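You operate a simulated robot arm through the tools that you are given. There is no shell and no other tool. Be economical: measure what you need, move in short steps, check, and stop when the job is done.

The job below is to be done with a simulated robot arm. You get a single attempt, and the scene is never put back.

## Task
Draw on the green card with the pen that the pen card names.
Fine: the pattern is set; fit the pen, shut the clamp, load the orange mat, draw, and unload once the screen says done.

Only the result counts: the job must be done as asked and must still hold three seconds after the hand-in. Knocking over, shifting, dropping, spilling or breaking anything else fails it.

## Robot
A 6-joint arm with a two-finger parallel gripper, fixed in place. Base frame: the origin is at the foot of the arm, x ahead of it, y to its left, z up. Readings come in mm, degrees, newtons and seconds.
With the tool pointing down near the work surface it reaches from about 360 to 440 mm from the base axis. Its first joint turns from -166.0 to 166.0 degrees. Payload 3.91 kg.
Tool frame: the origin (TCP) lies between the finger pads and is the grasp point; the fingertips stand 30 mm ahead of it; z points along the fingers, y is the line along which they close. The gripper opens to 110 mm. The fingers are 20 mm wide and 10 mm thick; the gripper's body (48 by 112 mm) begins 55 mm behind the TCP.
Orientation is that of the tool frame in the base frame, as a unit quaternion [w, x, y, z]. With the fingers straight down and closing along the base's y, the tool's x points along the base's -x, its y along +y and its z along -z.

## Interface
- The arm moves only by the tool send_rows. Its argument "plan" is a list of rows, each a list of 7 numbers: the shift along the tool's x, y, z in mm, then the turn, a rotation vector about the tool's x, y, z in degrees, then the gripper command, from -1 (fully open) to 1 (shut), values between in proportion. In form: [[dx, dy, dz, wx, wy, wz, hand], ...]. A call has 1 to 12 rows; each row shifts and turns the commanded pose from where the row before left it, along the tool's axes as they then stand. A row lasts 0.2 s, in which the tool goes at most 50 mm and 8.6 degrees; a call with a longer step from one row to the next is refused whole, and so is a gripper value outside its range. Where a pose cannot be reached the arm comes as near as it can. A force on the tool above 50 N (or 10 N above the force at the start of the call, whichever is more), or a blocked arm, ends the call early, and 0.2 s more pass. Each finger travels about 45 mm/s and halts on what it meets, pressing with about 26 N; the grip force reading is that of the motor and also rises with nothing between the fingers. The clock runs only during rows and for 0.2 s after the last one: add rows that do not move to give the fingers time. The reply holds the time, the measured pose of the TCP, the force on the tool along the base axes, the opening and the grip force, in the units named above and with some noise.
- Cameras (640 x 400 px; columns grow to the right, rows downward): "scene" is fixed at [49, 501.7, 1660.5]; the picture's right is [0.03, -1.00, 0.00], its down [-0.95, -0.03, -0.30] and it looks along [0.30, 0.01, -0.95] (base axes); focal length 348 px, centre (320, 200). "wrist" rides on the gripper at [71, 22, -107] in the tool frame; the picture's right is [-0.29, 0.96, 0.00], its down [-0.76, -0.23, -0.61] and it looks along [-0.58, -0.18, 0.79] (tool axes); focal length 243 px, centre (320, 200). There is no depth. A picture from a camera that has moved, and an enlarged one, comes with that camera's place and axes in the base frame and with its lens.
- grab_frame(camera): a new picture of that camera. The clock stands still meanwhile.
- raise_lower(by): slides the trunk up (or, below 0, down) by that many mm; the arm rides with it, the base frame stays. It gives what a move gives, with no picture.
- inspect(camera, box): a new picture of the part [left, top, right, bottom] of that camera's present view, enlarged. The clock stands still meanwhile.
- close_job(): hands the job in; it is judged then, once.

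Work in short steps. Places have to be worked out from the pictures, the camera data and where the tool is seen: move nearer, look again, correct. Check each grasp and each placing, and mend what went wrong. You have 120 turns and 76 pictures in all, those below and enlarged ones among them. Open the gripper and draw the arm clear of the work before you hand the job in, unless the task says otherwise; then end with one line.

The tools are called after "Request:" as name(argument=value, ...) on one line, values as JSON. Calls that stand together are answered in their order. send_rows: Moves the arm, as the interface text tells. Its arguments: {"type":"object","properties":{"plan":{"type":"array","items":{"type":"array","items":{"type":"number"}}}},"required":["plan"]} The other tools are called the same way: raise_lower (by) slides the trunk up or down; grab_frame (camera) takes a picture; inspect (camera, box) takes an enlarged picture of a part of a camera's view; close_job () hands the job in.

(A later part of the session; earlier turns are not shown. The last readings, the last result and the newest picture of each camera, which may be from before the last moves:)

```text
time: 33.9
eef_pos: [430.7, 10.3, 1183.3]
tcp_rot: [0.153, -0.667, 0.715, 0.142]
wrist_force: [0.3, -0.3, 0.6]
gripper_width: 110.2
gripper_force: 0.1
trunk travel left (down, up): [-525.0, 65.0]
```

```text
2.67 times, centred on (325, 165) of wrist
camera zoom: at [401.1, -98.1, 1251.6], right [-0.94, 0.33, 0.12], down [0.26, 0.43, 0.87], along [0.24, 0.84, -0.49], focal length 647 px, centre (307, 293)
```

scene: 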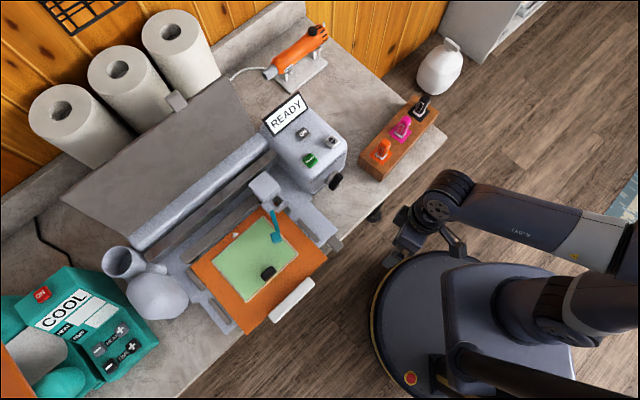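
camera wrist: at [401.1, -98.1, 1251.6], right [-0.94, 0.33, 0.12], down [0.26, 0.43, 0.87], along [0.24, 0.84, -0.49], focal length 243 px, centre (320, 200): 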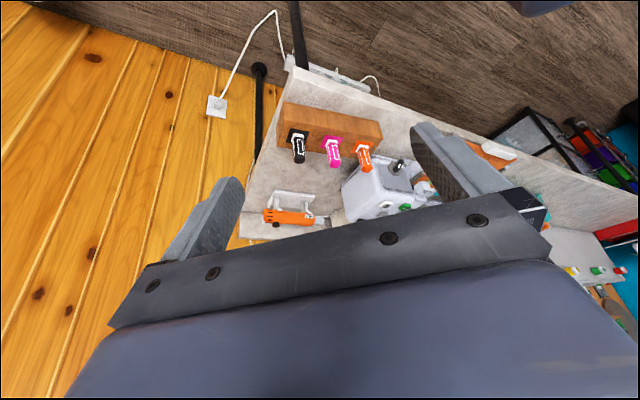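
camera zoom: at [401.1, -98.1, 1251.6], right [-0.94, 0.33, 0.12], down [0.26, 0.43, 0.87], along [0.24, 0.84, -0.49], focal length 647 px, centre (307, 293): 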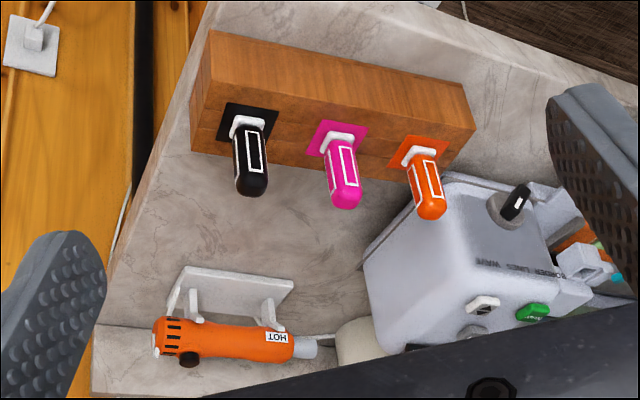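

Still nothing. I check the remaining side, the table on the rug: return to tool-down, swing to −y and look outward.

Request:
send_rows(plan=[[0, 0, 0, 0, 8, 0, -1], [0, 0, 0, 0, 8, 0, -1], [0, 0, 0, 0, 8, 0, -1], [0, 0, 0, 0, 0, 8, -1], [0, 0, 0, 0, 0, 8, -1], [0, 0, 0, 0, 0, 8, -1], [0, 0, 0, 0, 0, 8, -1], [0, 0, 0, 0, 0, 8, -1], [0, 0, 0, 0, 0, 8, -1], [0, 0, 0, 0, 0, 8, -1], [0, 0, 0, 0, 0, 8, -1], [0, 0, 0, 0, 0, 8, -1]])

Request:
send_rows(plan=[[32.9, -35.3, 0, 0, 0, 0, -1], [32.9, -35.3, 0, 0, 0, 0, -1], [32.9, -35.3, 0, 0, 0, 0, -1], [32.9, -35.3, 0, 0, 0, 0, -1], [32.9, -35.3, 0, 0, 0, 0, -1], [32.9, -35.3, 0, 0, 0, 0, -1], [32.9, -35.3, 0, 0, 0, 0, -1], [32.9, -35.3, 0, 0, 0, 0, -1], [32.9, -35.3, 0, 0, 0, 0, -1]])

Request:
send_rows(plan=[[0, 0, 0, 0, 0, 8, -1], [0, 0, 0, 0, 0, 8, -1], [0, 0, 0, 0, 0, 8, -1], [0, 0, 0, 0, 0, 8, -1], [0, 0, 0, 0, 0, 8, -1], [0, 0, 0, 0, 0, 8, -1], [0, 0, 0, 0, 0, 8, -1], [0, 0, 0, 0, 0, 8, -1], [0, 0, 0, 0, 0, 8, -1], [0, 0, 0, 0, 0, 8, -1], [0, 0, 0, 0, -8, 0, -1], [0, 0, 0, 0, -8, 0, -1]])

Request:
grab_frame(camera="wrist")

```text
time: 36.5
eef_pos: [429.3, 9.0, 1183.1]
tcp_rot: [0.0, -0.12, 0.993, 0.0]
wrist_force: [-1.1, 0.0, -0.4]
gripper_width: 109.9
gripper_force: 0.2
trunk travel left (down, up): [-525.0, 65.0]
```

```text
time: 38.5
eef_pos: [218.6, -370.7, 1184.9]
tcp_rot: [0.001, -0.121, 0.993, 0.001]
wrist_force: [-0.5, 0.1, -0.3]
gripper_width: 109.8
gripper_force: 0.0
trunk travel left (down, up): [-525.0, 65.0]
```

```text
time: 41.1
eef_pos: [218.8, -370.4, 1182.7]
tcp_rot: [0.118, 0.54, 0.83, -0.076]
wrist_force: [0.2, 0.0, 0.8]
gripper_width: 110.0
gripper_force: 0.1
trunk travel left (down, up): [-525.0, 65.0]
```

```text
32 pictures are left
camera wrist: at [198.4, -271.6, 1266.2], right [0.99, 0.13, 0.08], down [0.02, -0.61, 0.79], along [0.16, -0.78, -0.6], focal length 243 px, centre (320, 200)
```

wrist: 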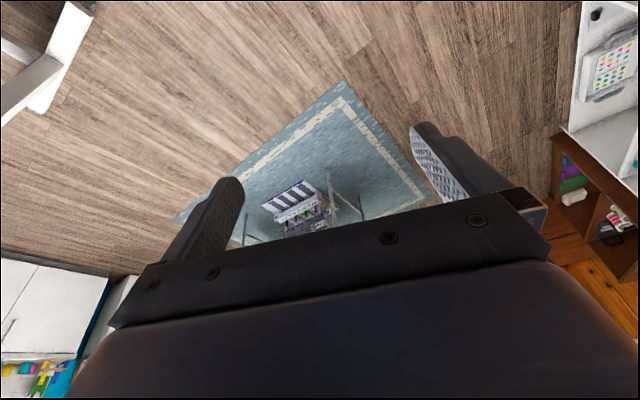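

Zooming on the item on the rug table.

Request:
inspect(camera="wrist", box=[240, 160, 380, 250])

Request:
inspect(camera="wrist", box=[560, 0, 640, 100])

```text
4.44 times, centred on (310, 205) of wrist
camera zoom: at [198.4, -271.6, 1266.2], right [0.99, 0.13, 0.08], down [0.02, -0.61, 0.79], along [0.16, -0.78, -0.6], focal length 1078 px, centre (364, 178)
```

zoom: 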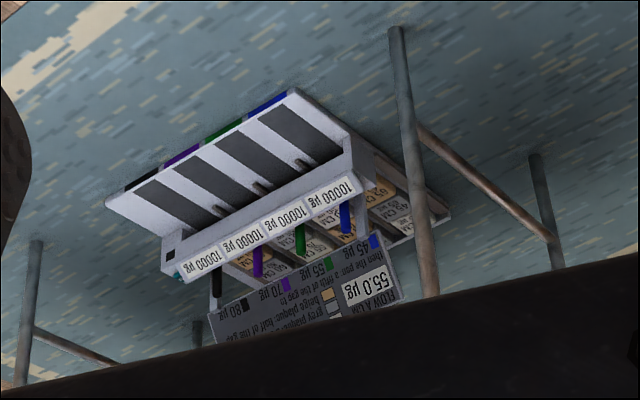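

```text
4.00 times, centred on (600, 50) of wrist
camera zoom: at [198.4, -271.6, 1266.2], right [0.99, 0.13, 0.08], down [0.02, -0.61, 0.79], along [0.16, -0.78, -0.6], focal length 970 px, centre (-800, 800)
```

zoom: 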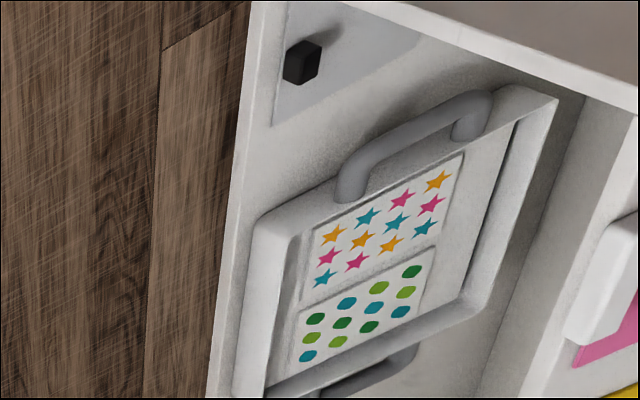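

There's a text plate on that stand. I tilt further so the gripper doesn't hide it and read it.

Request:
send_rows(plan=[[0, 0, 0, 0, -8, 0, -1], [0, 0, 0, 0, -8, 0, -1]])

Request:
inspect(camera="wrist", box=[270, 110, 350, 190])

```text
time: 41.7
eef_pos: [218.4, -370.1, 1182.4]
tcp_rot: [0.232, 0.524, 0.806, -0.15]
wrist_force: [0.2, 0.3, 0.4]
gripper_width: 110.0
gripper_force: 0.1
trunk travel left (down, up): [-525.0, 65.0]
```

```text
5.00 times, centred on (310, 150) of wrist
camera zoom: at [190.2, -254.4, 1235.8], right [0.97, 0.16, 0.16], down [-0.08, -0.39, 0.92], along [0.21, -0.91, -0.36], focal length 1213 px, centre (370, 450)
```

zoom: 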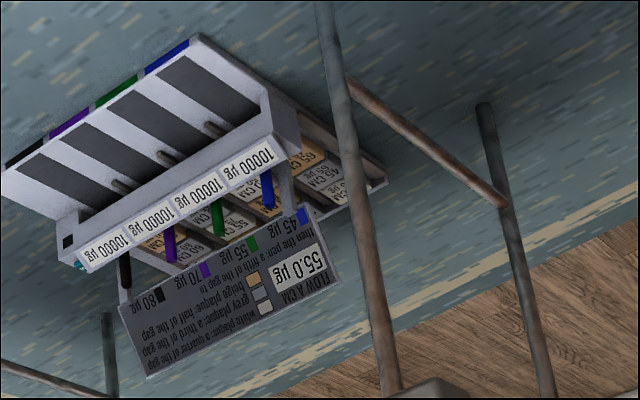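

That plate concerns other pens (blue/green/purple/black flow), not this rack. I turn to the wall at +x where another paper was glimpsed.

Request:
send_rows(plan=[[0, 0, 0, -4.56, -4.9, -3.83, -1], [0, 0, 0, -4.56, -4.9, -3.83, -1], [0, 0, 0, -4.56, -4.9, -3.83, -1], [0, 0, 0, -4.56, -4.9, -3.83, -1], [0, 0, 0, -4.56, -4.9, -3.83, -1], [0, 0, 0, -4.56, -4.9, -3.83, -1], [0, 0, 0, -4.56, -4.9, -3.83, -1]])

Request:
grab_frame(camera="wrist")

```text
time: 43.3
eef_pos: [219.8, -369.7, 1182.6]
tcp_rot: [0.546, 0.179, 0.809, -0.12]
wrist_force: [0.4, 0.0, 0.3]
gripper_width: 109.8
gripper_force: 0.1
trunk travel left (down, up): [-525.0, 65.0]
```

```text
28 pictures are left
camera wrist: at [113.3, -298.0, 1156.8], right [0.5, 0.82, 0.27], down [-0.35, -0.09, 0.93], along [0.79, -0.56, 0.24], focal length 243 px, centre (320, 200)
```

wrist: 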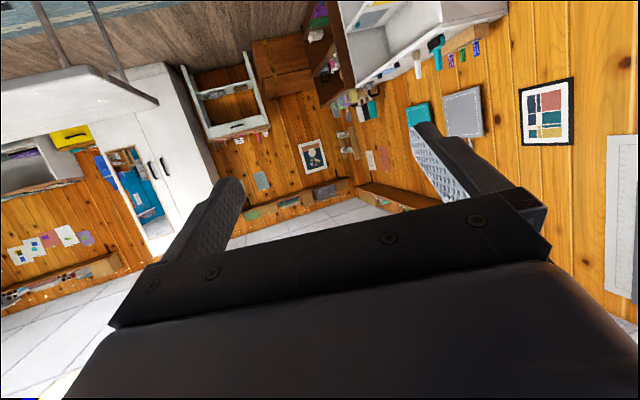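

Only decoration here. I go back to tool-down and return over the counter; I still want to check the bottle shelf at the left with labels.

Request:
send_rows(plan=[[0, 0, 0, 0, 8.5, 0, -1], [0, 0, 0, 0, 8.5, 0, -1], [0, 0, 0, 0, 8.5, 0, -1], [0, 0, 0, 0, 8.5, 0, -1], [0, 0, 0, 0, 8.5, 0, -1], [0, 0, 0, 0, 8.5, 0, -1], [0, 0, 0, 0, 8.5, 0, -1], [0, 0, 0, 0, 8.5, 0, -1]])

Request:
send_rows(plan=[[-3, 43.3, 0, 0, 0, 0, -1], [-3, 43.3, 0, 0, 0, 0, -1], [-3, 43.3, 0, 0, 0, 0, -1], [-3, 43.3, 0, 0, 0, 0, -1], [-3, 43.3, 0, 0, 0, 0, -1], [-3, 43.3, 0, 0, 0, 0, -1], [-3, 43.3, 0, 0, 0, 0, -1], [-3, 43.3, 0, 0, 0, 0, -1], [-3, 43.3, 0, 0, 0, 0, -1], [-3, 43.3, 0, 0, 0, 0, -1]])

Request:
send_rows(plan=[[33.2, 27, 0, 0, 0, 0, -1], [33.2, 27, 0, 0, 0, 0, -1], [33.2, 27, 0, 0, 0, 0, -1], [33.2, 27, 0, 0, 0, 0, -1], [33.2, 27, 0, 0, 0, 0, -1], [33.2, 27, 0, 0, 0, 0, -1], [33.2, 27, 0, 0, 0, 0, -1], [33.2, 27, 0, 0, 0, 0, -1], [33.2, 27, 0, 0, 0, 0, -1]])

Request:
send_rows(plan=[[0, 0, 0, 0, 0, -8, -1], [0, 0, 0, 0, 0, -8, -1], [0, 0, 0, 0, 0, -8, -1], [0, 0, 0, 0, 0, -8, -1], [0, 0, 0, 0, 0, -8, -1], [0, 0, 0, 0, 0, -8, -1], [0, 0, 0, 0, 0, -8, -1], [0, 0, 0, 0, 0, -8, -1], [0, 0, 0, 0, 0, -8, -1]])

```text
time: 45.1
eef_pos: [220.1, -369.0, 1184.0]
tcp_rot: [-0.003, 0.216, 0.976, 0.0]
wrist_force: [0.9, 1.4, 0.2]
gripper_width: 109.7
gripper_force: 0.1
trunk travel left (down, up): [-525.0, 65.0]
```

```text
time: 47.3
eef_pos: [426.4, 9.2, 1181.1]
tcp_rot: [0.0, 0.216, 0.976, 0.001]
wrist_force: [1.1, 0.1, -1.0]
gripper_width: 110.3
gripper_force: 0.1
trunk travel left (down, up): [-525.0, 65.0]
```

```text
time: 49.3
eef_pos: [260.4, 357.4, 1185.4]
tcp_rot: [-0.001, 0.216, 0.976, 0.0]
wrist_force: [0.2, 0.8, 0.0]
gripper_width: 110.3
gripper_force: 0.1
trunk travel left (down, up): [-525.0, 65.0]
```

```text
time: 51.3
eef_pos: [260.4, 357.9, 1182.5]
tcp_rot: [0.0, -0.4, 0.916, 0.001]
wrist_force: [-0.3, 0.3, 0.9]
gripper_width: 109.9
gripper_force: 0.1
trunk travel left (down, up): [-525.0, 65.0]
```

Now squarely facing the counter. I raise the trunk and reach outward over the machine to look down behind the open lid.

Request:
raise_lower(by=65)

Request:
send_rows(plan=[[-35, 25, 0, 0, 0, 0, -1], [-35, 25, 0, 0, 0, 0, -1], [-35, 0, 0, 0, -8, 0, -1]])

Request:
grab_frame(camera="wrist")

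```text
time: 52.4
eef_pos: [261.9, 356.9, 1248.8]
tcp_rot: [0.0, -0.4, 0.917, 0.001]
wrist_force: [0.0, 0.1, 0.7]
gripper_width: 109.9
gripper_force: 0.0
trunk travel left (down, up): [-590.0, 0.0]
```

```text
time: 53.2
eef_pos: [296.2, 468.3, 1249.2]
tcp_rot: [0.064, -0.397, 0.915, 0.028]
wrist_force: [0.0, 0.6, -0.6]
gripper_width: 109.8
gripper_force: 0.0
trunk travel left (down, up): [-590.0, 0.0]
```

```text
27 pictures are left
camera wrist: at [221.7, 419.4, 1345.0], right [-0.5, 0.86, 0.04], down [0.62, 0.33, 0.71], along [0.6, 0.38, -0.71], focal length 243 px, centre (320, 200)
```

wrist: 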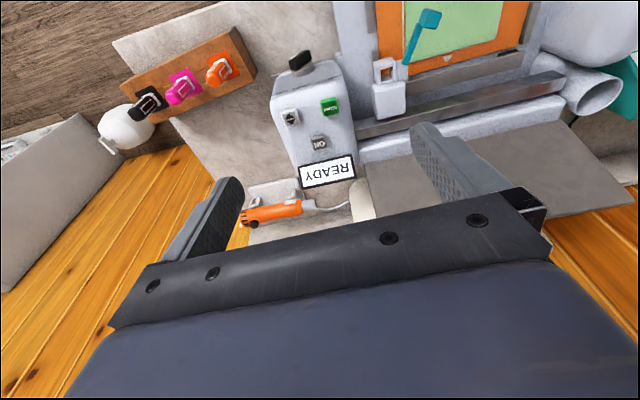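

I zoom on the mat with the block (above frame edge) and the lump left of the machine.

Request:
inspect(camera="wrist", box=[400, 0, 560, 4])

```text
4.00 times, centred on (480, 2) of wrist
camera zoom: at [221.7, 419.4, 1345.0], right [-0.5, 0.86, 0.04], down [0.62, 0.33, 0.71], along [0.6, 0.38, -0.71], focal length 970 px, centre (-320, 992)
```

zoom: 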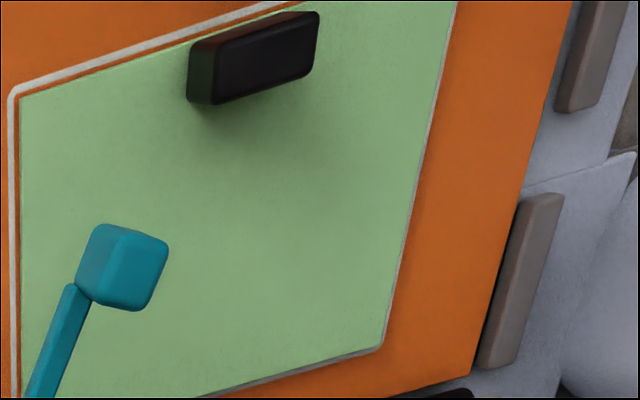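

Only a plain block on the green card. Remaining unread papers are on the wall past the cabinet (+x); I turn the camera there from this place.

Request:
send_rows(plan=[[0, 0, 0, 3.58, -4.67, 5.3, -1], [0, 0, 0, 3.58, -4.67, 5.3, -1], [0, 0, 0, 3.58, -4.67, 5.3, -1], [0, 0, 0, 3.58, -4.67, 5.3, -1], [0, 0, 0, 3.58, -4.67, 5.3, -1], [0, 0, 0, 3.58, -4.67, 5.3, -1], [0, 0, 0, 3.58, -4.67, 5.3, -1], [0, 0, 0, 3.58, -4.67, 5.3, -1], [0, 0, 0, 3.58, -4.67, 5.3, -1], [0, 0, 0, 3.58, -4.67, 5.3, -1]])

Request:
grab_frame(camera="wrist")

```text
time: 55.4
eef_pos: [296.7, 467.7, 1248.5]
tcp_rot: [0.496, 0.113, 0.859, -0.065]
wrist_force: [-0.4, 0.8, 0.3]
gripper_width: 110.1
gripper_force: 0.1
trunk travel left (down, up): [-590.0, 0.0]
```

```text
25 pictures are left
camera wrist: at [176.9, 521.2, 1239.5], right [0.39, 0.89, 0.25], down [-0.2, -0.19, 0.96], along [0.9, -0.42, 0.11], focal length 243 px, centre (320, 200)
```

wrist: 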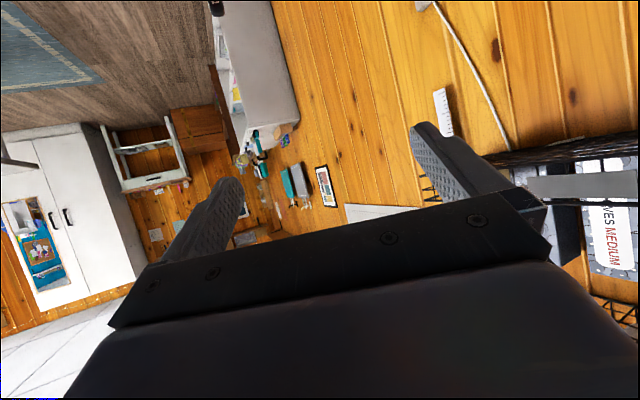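

Zoom on the papers in the corner.

Request:
inspect(camera="wrist", box=[215, 130, 345, 240])

```text
3.64 times, centred on (280, 185) of wrist
camera zoom: at [176.9, 521.2, 1239.5], right [0.39, 0.89, 0.25], down [-0.2, -0.19, 0.96], along [0.9, -0.42, 0.11], focal length 882 px, centre (466, 254)
```

zoom: 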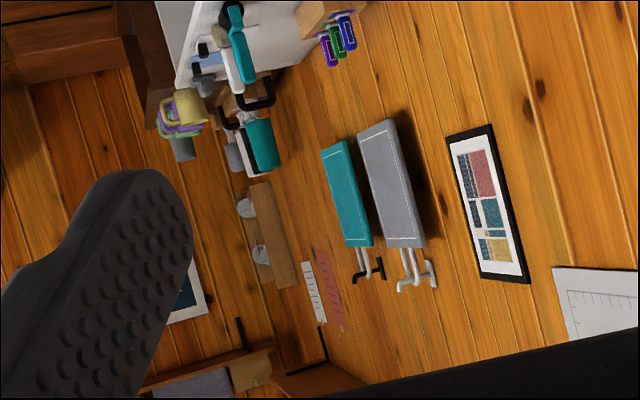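

Not there. I reverse that turn, retract from the basket, and then look left toward the shelf and behind the lid.

Request:
send_rows(plan=[[0, 0, 0, -3.58, 4.67, -5.3, -1], [0, 0, 0, -3.58, 4.67, -5.3, -1], [0, 0, 0, -3.58, 4.67, -5.3, -1], [0, 0, 0, -3.58, 4.67, -5.3, -1], [0, 0, 0, -3.58, 4.67, -5.3, -1], [0, 0, 0, -3.58, 4.67, -5.3, -1], [0, 0, 0, -3.58, 4.67, -5.3, -1], [0, 0, 0, -3.58, 4.67, -5.3, -1], [0, 0, 0, -3.58, 4.67, -5.3, -1], [0, 0, 0, -3.58, 4.67, -5.3, -1], [35, 0, 0, 0, 0, 0, -1], [35, 0, 0, 0, 0, 0, -1]])

Request:
send_rows(plan=[[0, 0, 0, 0, 0, -8, -1], [0, 0, 0, 0, 0, -8, -1], [0, 0, 0, 0, 0, -8, -1], [0, 0, 0, 0, 0, -8, -1], [0, 0, 0, 0, -8, 0, -1], [0, 0, 0, 0, -8, 0, -1], [0, 0, 0, 0, -8, 0, -1], [0, 0, 0, 0, -8, 0, -1], [0, 0, 0, 0, -8, 0, -1]])

Request:
grab_frame(camera="wrist")

```text
time: 58.0
eef_pos: [250.1, 414.3, 1240.0]
tcp_rot: [0.063, -0.398, 0.915, 0.028]
wrist_force: [-0.4, 0.0, 0.7]
gripper_width: 109.9
gripper_force: 0.1
trunk travel left (down, up): [-590.0, 0.0]
```

```text
time: 60.0
eef_pos: [248.5, 417.3, 1238.7]
tcp_rot: [0.329, -0.593, 0.699, 0.227]
wrist_force: [0.2, -0.3, -0.2]
gripper_width: 110.0
gripper_force: 0.0
trunk travel left (down, up): [-590.0, 0.0]
```

```text
23 pictures are left
camera wrist: at [200.2, 296.0, 1258.1], right [-0.91, 0.38, 0.14], down [0.17, 0.04, 0.98], along [0.37, 0.92, -0.1], focal length 243 px, centre (320, 200)
```

wrist: 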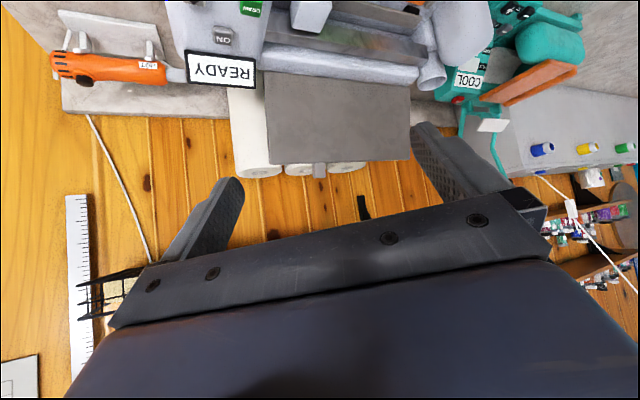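

Nothing behind the lid. One more direction: the left-front area beyond the heat press.

Request:
send_rows(plan=[[0, 0, 0, -5.9, 0, -5.4, -1], [0, 0, 0, -5.9, 0, -5.4, -1], [0, 0, 0, -5.9, 0, -5.4, -1], [0, 0, 0, -5.9, 0, -5.4, -1], [0, 0, 0, -5.9, 0, -5.4, -1], [0, 0, 0, -5.9, 0, -5.4, -1], [0, 0, 0, 0, 8, 0, -1]])

Request:
grab_frame(camera="wrist")

```text
time: 61.6
eef_pos: [248.5, 416.0, 1238.5]
tcp_rot: [-0.155, 0.854, -0.419, -0.268]
wrist_force: [0.1, 0.4, -0.1]
gripper_width: 110.0
gripper_force: 0.1
trunk travel left (down, up): [-590.0, 0.0]
```

```text
22 pictures are left
camera wrist: at [302.3, 305.6, 1282.1], right [-0.91, -0.39, 0.13], down [0.0, 0.32, 0.95], along [-0.41, 0.86, -0.29], focal length 243 px, centre (320, 200)
```

wrist: 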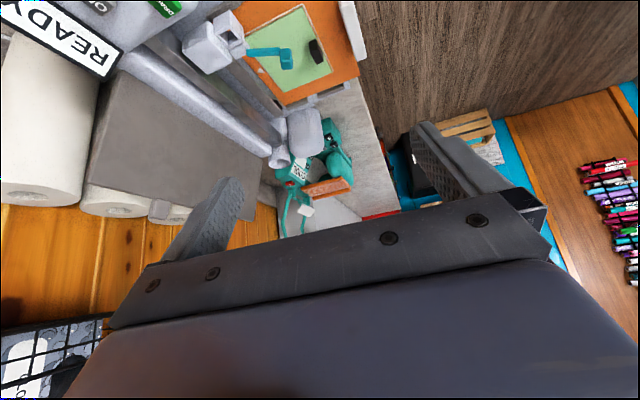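

Markers on a wooden board appear at the right edge; I enlarge that edge.

Request:
inspect(camera="wrist", box=[632, 40, 640, 300])

```text
1.54 times, centred on (636, 170) of wrist
camera zoom: at [302.3, 305.6, 1282.1], right [-0.91, -0.39, 0.13], down [0.0, 0.32, 0.95], along [-0.41, 0.86, -0.29], focal length 373 px, centre (-166, 246)
```

zoom: 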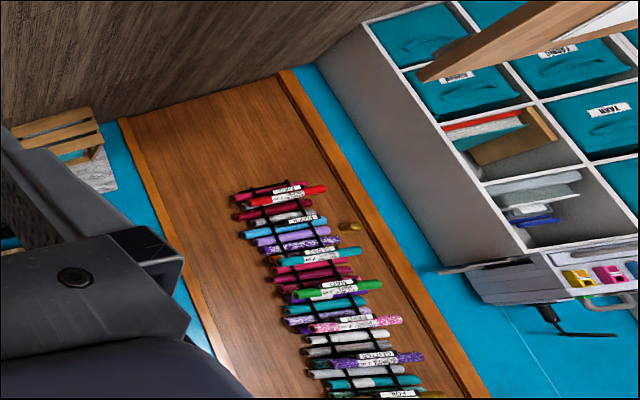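

The room continues behind the robot (−x) with more shelving; I turn further to look there.

Request:
send_rows(plan=[[0, 0, 0, -5, 0, -6.2, -1], [0, 0, 0, -5, 0, -6.2, -1], [0, 0, 0, -5, 0, -6.2, -1], [0, 0, 0, -5, 0, -6.2, -1], [0, 0, 0, -5, 0, -6.2, -1], [0, 0, 0, -5, 0, -6.2, -1], [0, 0, 0, -5, 0, -6.2, -1]])

Request:
inspect(camera="wrist", box=[400, 0, 640, 300])

```text
time: 63.2
eef_pos: [248.2, 416.9, 1239.5]
tcp_rot: [0.015, 0.952, 0.019, -0.304]
wrist_force: [0.1, -0.6, 1.0]
gripper_width: 109.9
gripper_force: 0.0
trunk travel left (down, up): [-590.0, 0.0]
```

```text
1.33 times, centred on (520, 150) of wrist
camera zoom: at [368.4, 400.8, 1285.4], right [-0.19, -0.96, 0.19], down [-0.28, 0.24, 0.93], along [-0.94, 0.13, -0.31], focal length 324 px, centre (53, 267)
```

zoom: 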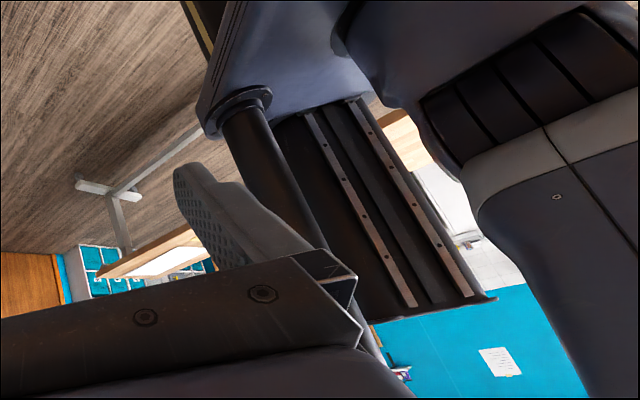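

A white note with text hangs on the wall behind the robot. Zooming on it.

Request:
inspect(camera="wrist", box=[632, 252, 640, 292])

```text
10.00 times, centred on (636, 272) of wrist
camera zoom: at [368.4, 400.8, 1285.4], right [-0.19, -0.96, 0.19], down [-0.28, 0.24, 0.93], along [-0.94, 0.13, -0.31], focal length 2426 px, centre (-2840, -520)
```

zoom: 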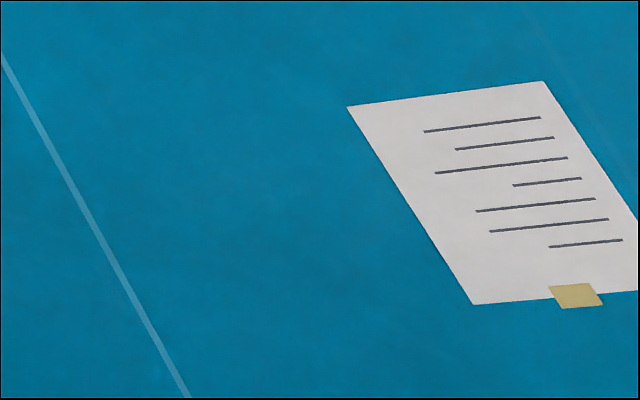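

That's just scribble lines. One zoom on the framed white surface by the finger.

Request:
inspect(camera="wrist", box=[330, 150, 450, 225])

```text
5.33 times, centred on (390, 188) of wrist
camera zoom: at [368.4, 400.8, 1285.4], right [-0.19, -0.96, 0.19], down [-0.28, 0.24, 0.93], along [-0.94, 0.13, -0.31], focal length 1294 px, centre (-53, 267)
```

zoom: 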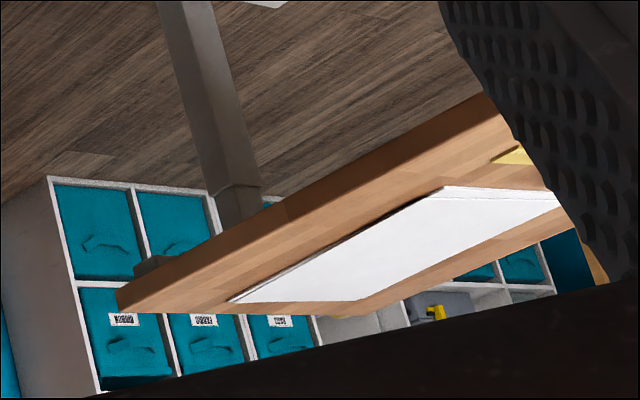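

There is a second desk behind the robot with a yellow item on it. I turn a bit more and tilt to see its top.

Request:
send_rows(plan=[[0, 0, 0, -5, 0, -6.2, -1], [0, 0, 0, -5, 0, -6.2, -1], [0, 0, 0, 0, -6, 0, -1]])

Request:
inspect(camera="wrist", box=[220, 50, 460, 200])

```text
time: 64.0
eef_pos: [232.7, 407.1, 1212.8]
tcp_rot: [0.072, 0.923, 0.143, -0.349]
wrist_force: [0.3, 0.7, 0.5]
gripper_width: 109.6
gripper_force: 0.1
out of reach, approached as far as the arm can: row 2, 3
trunk travel left (down, up): [-590.0, 0.0]
```

```text
2.67 times, centred on (340, 125) of wrist
camera zoom: at [356.5, 425.4, 1246.6], right [0.09, -0.97, 0.22], down [-0.24, 0.2, 0.95], along [-0.97, -0.14, -0.21], focal length 647 px, centre (267, 400)
```

zoom: 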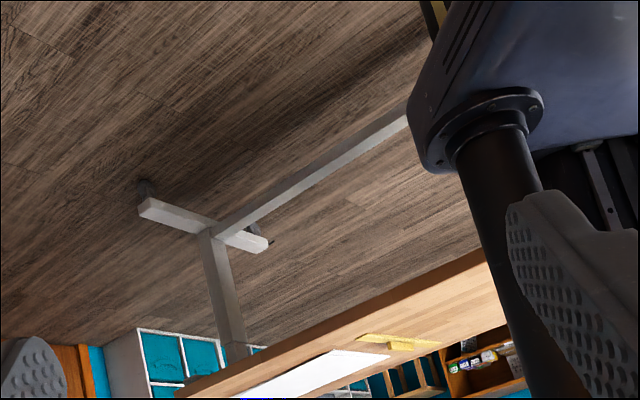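

No pen card anywhere in sight; the black block on the green card may cover something and would jam the feed anyway. I go back to tool-down, yaw 47°, to work at the machine.

Request:
send_rows(plan=[[0, 0, 0, 3.04, 0.64, 7.89, -1], [0, 0, 0, 3.04, 0.64, 7.89, -1], [0, 0, 0, 3.04, 0.64, 7.89, -1], [0, 0, 0, 3.04, 0.64, 7.89, -1], [0, 0, 0, 3.04, 0.64, 7.89, -1], [0, 0, 0, 3.04, 0.64, 7.89, -1], [0, 0, 0, 3.04, 0.64, 7.89, -1], [0, 0, 0, 3.04, 0.64, 7.89, -1], [0, 0, 0, 3.04, 0.64, 7.89, -1]])

Request:
send_rows(plan=[[0, 0, 0, 3.04, 0.64, 7.89, -1], [0, 0, 0, 3.04, 0.64, 7.89, -1], [0, 0, 0, 3.04, 0.64, 7.89, -1], [0, 0, 0, 3.04, 0.64, 7.89, -1], [0, 0, 0, 3.04, 0.64, 7.89, -1], [0, 0, 0, 3.04, 0.64, 7.89, -1], [0, 0, 0, 3.04, 0.64, 7.89, -1], [0, 0, 0, 3.04, 0.64, 7.89, -1], [0, 0, 0, 3.04, 0.64, 7.89, -1]])

```text
time: 66.0
eef_pos: [232.8, 406.5, 1213.8]
tcp_rot: [0.049, 0.84, -0.493, -0.221]
wrist_force: [0.6, -0.4, 0.8]
gripper_width: 109.9
gripper_force: 0.0
trunk travel left (down, up): [-590.0, 0.0]
```

```text
time: 68.0
eef_pos: [231.6, 404.4, 1212.2]
tcp_rot: [0.0, -0.399, 0.917, -0.002]
wrist_force: [0.0, 0.7, 0.6]
gripper_width: 110.0
gripper_force: 0.0
trunk travel left (down, up): [-590.0, 0.0]
```

Geometry from the scene picture: the machine sits at 45° (n=(.707,.707), t=(−.707,.707)); the card spans n 512–633, t 276–426 and the block is exactly centred in t, so it is the card's own knob – I leave it. I now move to over the front between rack and machine for a close look at pens and clamp.

Request:
send_rows(plan=[[-10, -25, 20, 0, 0, 2, -1], [-10, -25, 20, 0, 0, 0, -1], [-10, -25, 20, 0, 0, 0, -1], [0, -25, 20, 0, 0, 0, -1]])

Request:
grab_frame(camera="wrist")

```text
time: 69.0
eef_pos: [324.1, 358.4, 1131.6]
tcp_rot: [-0.001, -0.383, 0.924, -0.001]
wrist_force: [-1.2, -0.2, 0.0]
gripper_width: 109.9
gripper_force: 0.2
trunk travel left (down, up): [-590.0, 0.0]
```

```text
16 pictures are left
camera wrist: at [257.8, 322.2, 1238.7], right [-0.47, 0.88, 0.0], down [0.7, 0.38, 0.61], along [0.53, 0.28, -0.8], focal length 243 px, centre (320, 200)
```

wrist: 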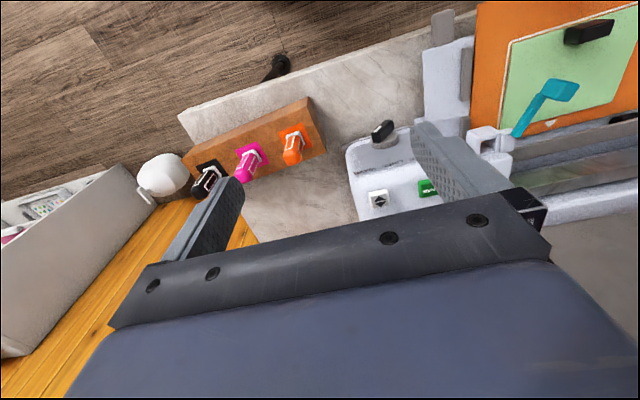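

Pens: orange pen at about n=550, t=−38, top z≈940. Now a close look at the clamp and lever from here.

Request:
inspect(camera="wrist", box=[440, 60, 600, 180])

Request:
inspect(camera="scene", box=[245, 165, 305, 250])

```text
3.33 times, centred on (520, 120) of wrist
camera zoom: at [257.8, 322.2, 1238.7], right [-0.47, 0.88, 0.0], down [0.7, 0.38, 0.61], along [0.53, 0.28, -0.8], focal length 809 px, centre (-347, 467)
```

zoom: 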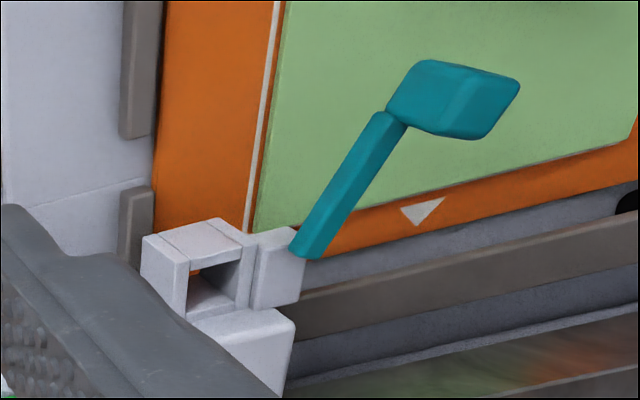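

```text
4.71 times, centred on (275, 208) of scene
camera zoom: at [49.0, 501.7, 1660.5], right [0.03, -1.0, 0.0], down [-0.95, -0.03, -0.3], along [0.3, 0.01, -0.95], focal length 1635 px, centre (532, 165)
```

zoom: 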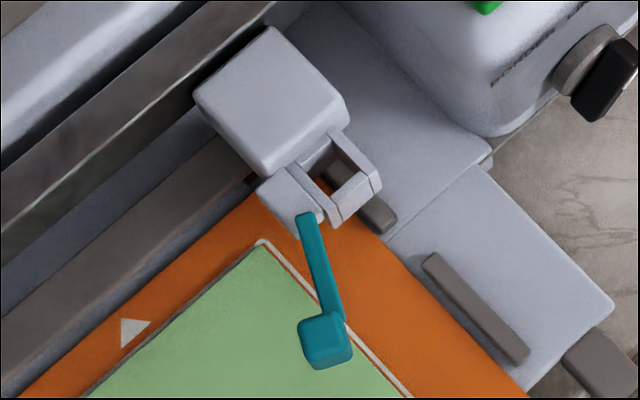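

Clamp hole at about n=621, t=231, holder top z≈930; lever knob at n≈556, t≈288, z≈945. One high zoom on the pens for any text and exact places.

Request:
inspect(camera="wrist", box=[180, 90, 340, 200])

```text
3.64 times, centred on (260, 145) of wrist
camera zoom: at [257.8, 322.2, 1238.7], right [-0.47, 0.88, 0.0], down [0.7, 0.38, 0.61], along [0.53, 0.28, -0.8], focal length 882 px, centre (538, 400)
```

zoom: 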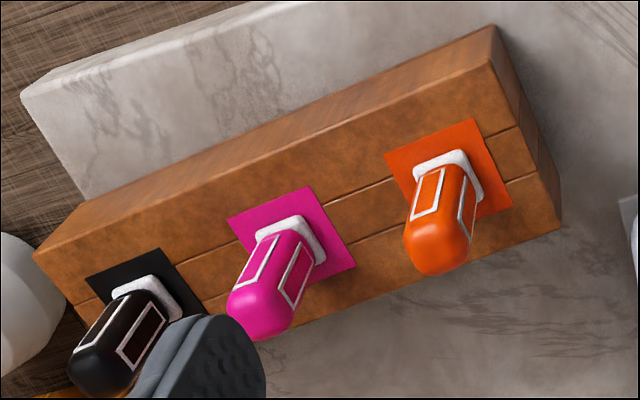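

No text on pens or rack. One whole quarter of the room (behind-right) is still unseen, so I make one more search there before choosing a pen.

Request:
send_rows(plan=[[19, -35.7, -5.5, 0, 0, 0, -1], [19, -35.7, -5.5, 0, 0, 0, -1], [19, -35.7, -5.5, 0, 0, 0, -1], [19, -35.7, -5.5, 0, 0, 0, -1], [19, -35.7, -5.5, 0, 0, 0, -1], [19, -35.7, -5.5, 0, 0, 0, -1], [19, -35.7, -5.5, 0, 0, 0, -1], [19, -35.7, -5.5, 0, 0, 0, -1], [19, -35.7, -5.5, 0, 0, 0, -1]])

Request:
send_rows(plan=[[41.7, -12, 0, 0, 0, 0, -1], [41.7, -12, 0, 0, 0, 0, -1], [41.7, -12, 0, 0, 0, 0, -1], [41.7, -12, 0, 0, 0, 0, -1], [41.7, -12, 0, 0, 0, 0, -1], [41.7, -12, 0, 0, 0, 0, -1], [41.7, -12, 0, 0, 0, 0, -1], [41.7, -12, 0, 0, 0, 0, -1], [41.7, -12, 0, 0, 0, 0, -1], [41.7, -12, 0, 0, 0, 0, -1]])

Request:
send_rows(plan=[[0, 0, 0, 0, 0, 8.5, -1], [0, 0, 0, 0, 0, 8.5, -1], [0, 0, 0, 0, 0, 8.5, -1], [0, 0, 0, 0, 0, 8.5, -1], [0, 0, 0, 0, 0, 8.5, -1], [0, 0, 0, 0, 0, 8.5, -1], [0, 0, 0, 0, 0, 8.5, -1], [0, 0, 0, 0, 0, 8.5, -1], [0, 0, 0, 0, 0, 8.5, -1], [0, 0, 0, 0, 0, 8.5, -1], [0, 0, 0, 0, 0, 8.5, -1], [0, 0, 0, 0, 0, 8.5, -1]])

Request:
send_rows(plan=[[0, 0, 0, 0, 0, 8.5, -1], [0, 0, 0, 0, 0, 8.5, -1], [0, 0, 0, 0, 0, 8.5, -1], [0, 0, 0, 0, 0, 8.5, -1], [0, 0, 0, 0, 0, 8.5, -1], [0, 0, 0, 0, -8, 0, -1], [0, 0, 0, 0, -8, 0, -1], [0, 0, 0, 0, -8, 0, -1], [0, 0, 0, 0, -8, 0, -1], [0, 0, 0, 0, -8, 0, -1], [0, 0, 0, 0, -8, 0, -1]])

Request:
grab_frame(camera="wrist")

```text
time: 71.0
eef_pos: [427.5, 5.3, 1187.5]
tcp_rot: [-0.001, -0.384, 0.923, -0.001]
wrist_force: [0.0, 0.4, 0.2]
gripper_width: 109.8
gripper_force: 0.0
trunk travel left (down, up): [-590.0, 0.0]
```

```text
time: 73.2
eef_pos: [220.1, -371.6, 1183.8]
tcp_rot: [-0.002, -0.382, 0.924, -0.002]
wrist_force: [0.1, -0.4, 0.7]
gripper_width: 110.0
gripper_force: 0.1
trunk travel left (down, up): [-590.0, 0.0]
```

```text
time: 75.8
eef_pos: [221.0, -368.7, 1185.6]
tcp_rot: [-0.001, 0.478, 0.878, -0.003]
wrist_force: [0.0, -0.2, 0.0]
gripper_width: 109.8
gripper_force: 0.1
trunk travel left (down, up): [-590.0, 0.0]
```

```text
time: 78.2
eef_pos: [221.3, -371.9, 1186.2]
tcp_rot: [0.265, 0.695, 0.591, -0.312]
wrist_force: [-0.2, -0.8, -0.5]
gripper_width: 110.1
gripper_force: 0.1
trunk travel left (down, up): [-590.0, 0.0]
```

```text
12 pictures are left
camera wrist: at [262.4, -249.5, 1203.4], right [0.91, -0.35, 0.22], down [-0.24, -0.01, 0.97], along [-0.33, -0.94, -0.09], focal length 243 px, centre (320, 200)
```

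wrist: 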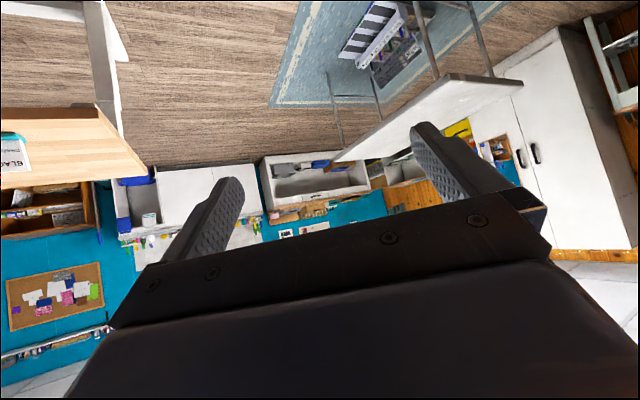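

A white card with big text lies on the desk behind the robot at the left edge. Zooming.

Request:
inspect(camera="wrist", box=[0, 130, 20, 175])

```text
8.89 times, centred on (10, 152) of wrist
camera zoom: at [262.4, -249.5, 1203.4], right [0.91, -0.35, 0.22], down [-0.24, -0.01, 0.97], along [-0.33, -0.94, -0.09], focal length 2157 px, centre (3076, 622)
```

zoom: 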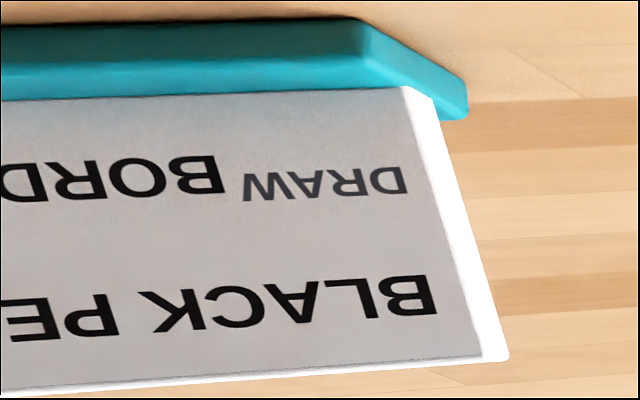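

Found: the card says **BLACK PEN / DRAW BORDER**. So the black pen (n≈564, t≈−193, rack turned ≈4.7°). I return tool-down and go back toward the rack.

Request:
send_rows(plan=[[0, 0, 0, 0, 8, 0, -1], [0, 0, 0, 0, 8, 0, -1], [0, 0, 0, 0, 8, 0, -1], [0, 0, 0, 0, 8, 0, -1], [0, 0, 0, 0, 8, 0, -1], [0, 0, 0, 0, 8, 0, -1], [0, 0, 0, 0, 0, -8.5, -1], [0, 0, 0, 0, 0, -8.5, -1], [0, 0, 0, 0, 0, -8.5, -1], [0, 0, 0, 0, 0, -8.5, -1], [0, 0, 0, 0, 0, -8.5, -1]])

Request:
send_rows(plan=[[0, 0, 0, 0, 0, -8.5, -1], [0, 0, 0, 0, 0, -8.5, -1], [0, 0, 0, 0, 0, -8.5, -1], [0, 0, 0, 0, 0, -8.5, -1], [0, 0, 0, 0, 0, -8.5, -1], [0, 0, 0, 0, 0, -8.5, -1], [0, 0, 0, 0, 0, -8.5, -1], [0, 0, 0, 0, 0, -8.5, -1], [0, 0, 0, 0, 0, -8.5, -1], [0, 0, 0, 0, 0, -8.5, -1], [0, 0, 0, 0, 0, -8.5, -1], [0, 0, 0, 0, 0, -8.5, -1]])

Request:
send_rows(plan=[[-41.7, 12, 0, 0, 0, 0, -1], [-41.7, 12, 0, 0, 0, 0, -1], [-41.7, 12, 0, 0, 0, 0, -1], [-41.7, 12, 0, 0, 0, 0, -1], [-41.7, 12, 0, 0, 0, 0, -1], [-41.7, 12, 0, 0, 0, 0, -1], [-41.7, 12, 0, 0, 0, 0, -1], [-41.7, 12, 0, 0, 0, 0, -1], [-41.7, 12, 0, 0, 0, 0, -1], [-41.7, 12, 0, 0, 0, 0, -1]])

Request:
send_rows(plan=[[-35, 21, 0, 0, 0, 0, -1], [-35, 21, 0, 0, 0, 0, -1], [-35, 21, 0, 0, 0, 0, -1], [-35, 21, 0, 0, 0, 0, -1], [-35, 21, 0, 0, 0, 0, -1], [0, 0, 0, 0, 0, -4.7, -1]])

```text
time: 80.6
eef_pos: [221.8, -371.4, 1184.4]
tcp_rot: [0.0, 0.476, 0.879, -0.002]
wrist_force: [-0.6, 0.2, -0.1]
gripper_width: 110.0
gripper_force: 0.1
trunk travel left (down, up): [-590.0, 0.0]
```

```text
time: 83.2
eef_pos: [220.9, -372.0, 1185.8]
tcp_rot: [-0.001, -0.384, 0.923, -0.001]
wrist_force: [-1.0, 0.0, -0.6]
gripper_width: 110.1
gripper_force: 0.0
trunk travel left (down, up): [-590.0, 0.0]
```

```text
time: 85.4
eef_pos: [431.7, 7.4, 1182.1]
tcp_rot: [-0.001, -0.383, 0.924, -0.002]
wrist_force: [0.4, -0.6, 0.0]
gripper_width: 109.9
gripper_force: 0.1
trunk travel left (down, up): [-590.0, 0.0]
```

```text
time: 86.8
eef_pos: [480.3, 206.9, 1182.1]
tcp_rot: [-0.001, -0.421, 0.907, -0.001]
wrist_force: [0.0, 0.8, 0.3]
gripper_width: 109.7
gripper_force: 0.1
trunk travel left (down, up): [-590.0, 0.0]
```

At n=486, t=−193. I lower the trunk 100 mm (tips still well above the pens) and look.

Request:
raise_lower(by=-100)

Request:
grab_frame(camera="wrist")

```text
time: 88.1
eef_pos: [479.8, 206.9, 1082.0]
tcp_rot: [-0.001, -0.421, 0.907, -0.002]
wrist_force: [-0.1, 0.5, -0.8]
gripper_width: 109.7
gripper_force: 0.0
trunk travel left (down, up): [-490.0, 100.0]
```

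```text
10 pictures are left
camera wrist: at [416.8, 166.7, 1189.0], right [-0.54, 0.84, 0.0], down [0.67, 0.43, 0.61], along [0.51, 0.33, -0.8], focal length 243 px, centre (320, 200)
```

wrist: 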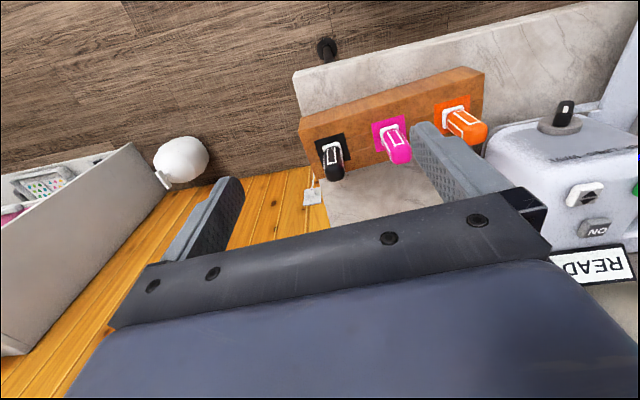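

Both estimates agree: pen is 78 mm ahead and 6.5 mm to −y in tool axes. I narrow the fingers to ~50 mm (neighbour pen is close) and move above it.

Request:
send_rows(plan=[[-26, -2.2, 0, 0, 0, 0, 0.1], [-26, -2.2, 0, 0, 0, 0, 0.1], [-26, -2.1, 0, 0, 0, 0, 0.1], [0, 0, 0, 0, 0, 0, 0.1], [0, 0, 0, 0, 0, 0, 0.1]])

Request:
raise_lower(by=-90)

Request:
inspect(camera="wrist", box=[200, 60, 460, 240])

```text
time: 89.3
eef_pos: [535.6, 261.9, 1083.5]
tcp_rot: [-0.002, -0.42, 0.908, -0.001]
wrist_force: [0.6, 0.2, -0.4]
gripper_width: 49.5
gripper_force: 0.1
trunk travel left (down, up): [-490.0, 100.0]
```

```text
time: 90.5
eef_pos: [534.6, 261.2, 993.2]
tcp_rot: [-0.001, -0.42, 0.907, -0.002]
wrist_force: [-0.2, 0.5, -1.0]
gripper_width: 49.3
gripper_force: 0.1
trunk travel left (down, up): [-400.0, 190.0]
```

```text
2.22 times, centred on (330, 150) of wrist
camera zoom: at [472.2, 220.9, 1100.3], right [-0.54, 0.84, 0.0], down [0.67, 0.43, 0.61], along [0.51, 0.33, -0.8], focal length 539 px, centre (298, 311)
```

zoom: 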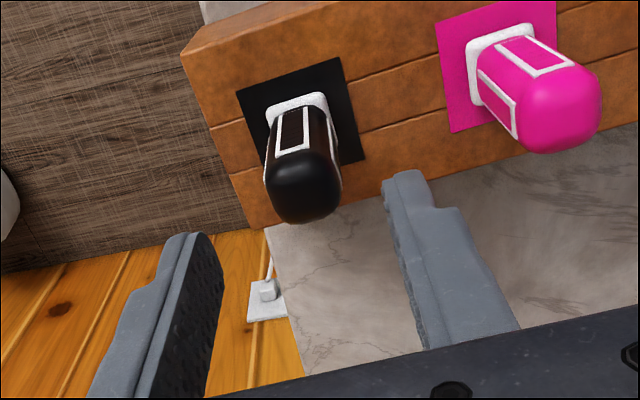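

The pen sits between the fingers with ~2 mm offset. Correct and descend 58 mm in steps.

Request:
send_rows(plan=[[1, 2, 10, 0, 0, 0, 0.1], [0, 0, 12, 0, 0, 0, 0.1], [0, 0, 12, 0, 0, 0, 0.1], [0, 0, 12, 0, 0, 0, 0.1], [0, 0, 12, 0, 0, 0, 0.1], [0, 0, 0, 0, 0, 0, 0.1]])

Request:
send_rows(plan=[[0, 0, 0, 0, 0, 0, 1], [0, 0, 0, 0, 0, 0, 1], [0, 0, 0, 0, 0, 0, 1], [0, 0, 0, 0, 0, 0, 1]])

```text
time: 91.9
eef_pos: [531.9, 262.9, 933.5]
tcp_rot: [-0.001, -0.42, 0.908, -0.001]
wrist_force: [-0.8, 0.4, 0.8]
gripper_width: 49.4
gripper_force: 0.1
trunk travel left (down, up): [-400.0, 190.0]
```

```text
time: 92.9
eef_pos: [532.3, 260.8, 933.1]
tcp_rot: [-0.002, -0.42, 0.907, -0.001]
wrist_force: [-0.6, 0.5, 0.0]
gripper_width: 22.2
gripper_force: 25.6
trunk travel left (down, up): [-400.0, 190.0]
```

Gripped at 22 mm. I lift straight up with the trunk by 150 mm.

Request:
raise_lower(by=150)

Request:
inspect(camera="wrist", box=[200, 40, 460, 240])

```text
time: 94.7
eef_pos: [531.6, 261.8, 1084.0]
tcp_rot: [-0.002, -0.421, 0.907, -0.001]
wrist_force: [-0.4, 0.1, -1.0]
gripper_width: 22.2
gripper_force: 25.6
trunk travel left (down, up): [-550.0, 40.0]
```

```text
2.00 times, centred on (330, 140) of wrist
camera zoom: at [469.2, 221.6, 1190.1], right [-0.54, 0.84, 0.0], down [0.67, 0.43, 0.61], along [0.51, 0.33, -0.8], focal length 485 px, centre (300, 320)
```

zoom: 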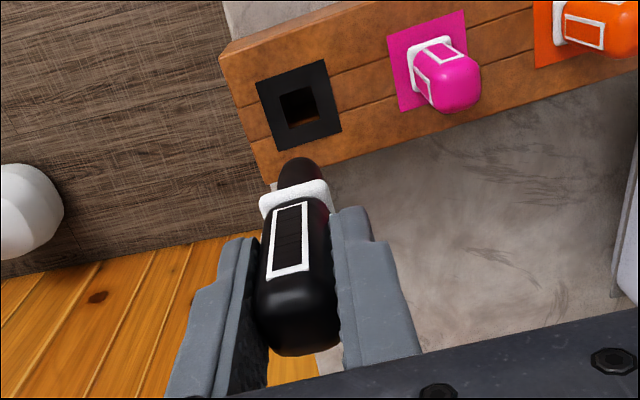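

The black pen with its collar is in hand. Buttons work out at z≈975 (DRAW n=625,t=127; ▲▼ n=626,t=62). I raise a little more, square up to 45° and carry the pen to in front of the clamp.

Request:
raise_lower(by=40)

Request:
send_rows(plan=[[0, 0, 0, 0, 0, 4.8, 1], [0, 46, 0, 0, 0, 0, 1], [0, 46, 0, 0, 0, 0, 1], [0, 46, 0, 0, 0, 0, 1], [0, 46, 0, 0, 0, 0, 1], [0, 46, 0, 0, 0, 0, 1], [0, 46, 0, 0, 0, 0, 1], [0, 46, 0, 0, 0, 0, 1], [0, 46, 0, 0, 0, 0, 1], [0, 46, 0, 0, 0, 0, 1], [0, 0, 0, 0, 0, 0, 1]])

Request:
grab_frame(camera="wrist")

```text
time: 95.5
eef_pos: [532.6, 262.3, 1123.1]
tcp_rot: [-0.001, -0.42, 0.907, -0.002]
wrist_force: [-0.3, 0.1, 0.1]
gripper_width: 22.0
gripper_force: 25.8
trunk travel left (down, up): [-590.0, 0.0]
```

```text
time: 97.9
eef_pos: [240.3, 554.2, 1121.3]
tcp_rot: [-0.001, -0.382, 0.924, -0.001]
wrist_force: [0.1, 0.0, 0.3]
gripper_width: 22.2
gripper_force: 25.7
trunk travel left (down, up): [-590.0, 0.0]
```

```text
7 pictures are left
camera wrist: at [173.9, 519.7, 1227.9], right [-0.47, 0.88, 0.0], down [0.7, 0.38, 0.61], along [0.54, 0.28, -0.8], focal length 243 px, centre (320, 200)
```

wrist: 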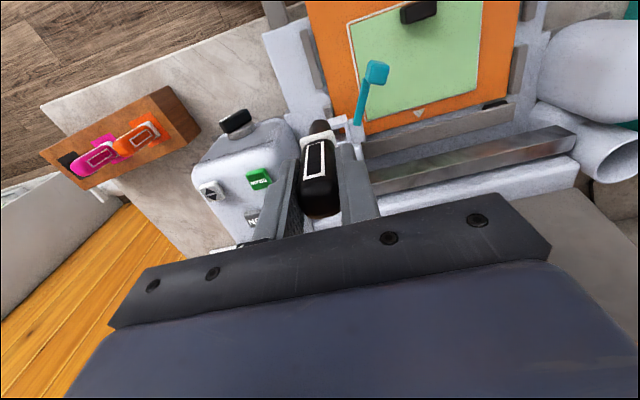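

Geometry holds (lever pivot where predicted). I shift 45 mm to −t to unblock the view of the holder and zoom in.

Request:
send_rows(plan=[[0, -45, 0, 0, 0, 0, 1], [0, 0, 0, 0, 0, 0, 1]])

Request:
inspect(camera="wrist", box=[310, 70, 430, 180])

```text
time: 98.5
eef_pos: [272.8, 524.6, 1123.6]
tcp_rot: [-0.002, -0.383, 0.924, -0.001]
wrist_force: [1.1, -0.9, 0.0]
gripper_width: 21.8
gripper_force: 25.9
trunk travel left (down, up): [-590.0, 0.0]
```

```text
3.64 times, centred on (370, 125) of wrist
camera zoom: at [205.6, 489.5, 1229.7], right [-0.47, 0.88, 0.0], down [0.7, 0.38, 0.61], along [0.54, 0.28, -0.8], focal length 882 px, centre (138, 473)
```

zoom: 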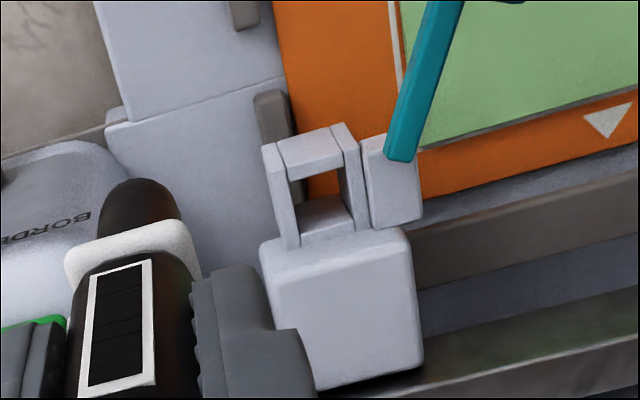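

Clear view: hole centre n≈621, t≈230, rim z≈920; the pen sits 2.5 mm behind the TCP along n. I move TCP to n=623.5, t=230.5 and lower until the tip is ~20 mm above the rim.

Request:
send_rows(plan=[[-20, 17.4, 0, 0, 0, 0, 1], [-20, 17.5, 0, 0, 0, 0, 1], [-19.6, 17.5, 0, 0, 0, 0, 1], [0, 0, 0, 0, 0, 0, 1]])

Request:
raise_lower(by=-80)

Request:
inspect(camera="scene", box=[245, 150, 315, 240])

```text
time: 99.5
eef_pos: [276.8, 606.3, 1124.8]
tcp_rot: [-0.001, -0.382, 0.924, -0.001]
wrist_force: [-1.5, 0.5, -1.0]
gripper_width: 22.3
gripper_force: 25.9
trunk travel left (down, up): [-590.0, 0.0]
```

```text
time: 100.7
eef_pos: [277.4, 605.0, 1044.3]
tcp_rot: [-0.001, -0.382, 0.924, -0.002]
wrist_force: [-0.1, -0.1, 0.4]
gripper_width: 22.2
gripper_force: 26.0
trunk travel left (down, up): [-510.0, 80.0]
```

```text
4.44 times, centred on (280, 195) of scene
camera zoom: at [49.0, 501.7, 1660.5], right [0.03, -1.0, 0.0], down [-0.95, -0.03, -0.3], along [0.3, 0.01, -0.95], focal length 1544 px, centre (498, 222)
```

zoom: 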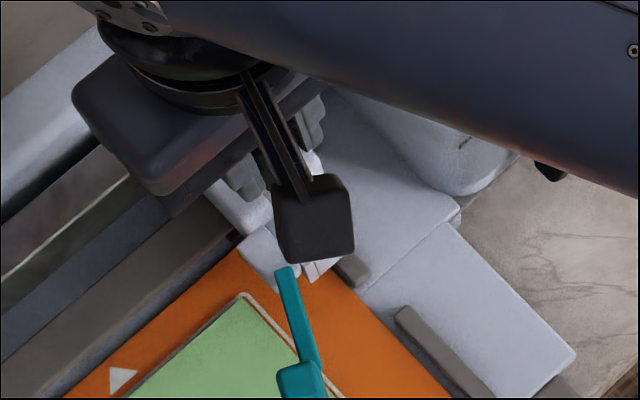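

Position n≈623.9, t≈231.6. I trim 1 mm and lower gently toward the rim.

Request:
send_rows(plan=[[0, -1, 8, 0, 0, 0, 1], [0, 0, 8, 0, 0, 0, 1], [0, 0, 8, 0, 0, 0, 1], [0, 0, 8, 0, 0, 0, 1], [0, 0, 6, 0, 0, 0, 1], [0, 0, 0, 0, 0, 0, 1]])

```text
time: 102.1
eef_pos: [278.6, 603.4, 1008.9]
tcp_rot: [0.002, -0.382, 0.924, 0.001]
wrist_force: [0.0, 2.3, 19.8]
gripper_width: 22.1
gripper_force: 25.2
trunk travel left (down, up): [-510.0, 80.0]
```

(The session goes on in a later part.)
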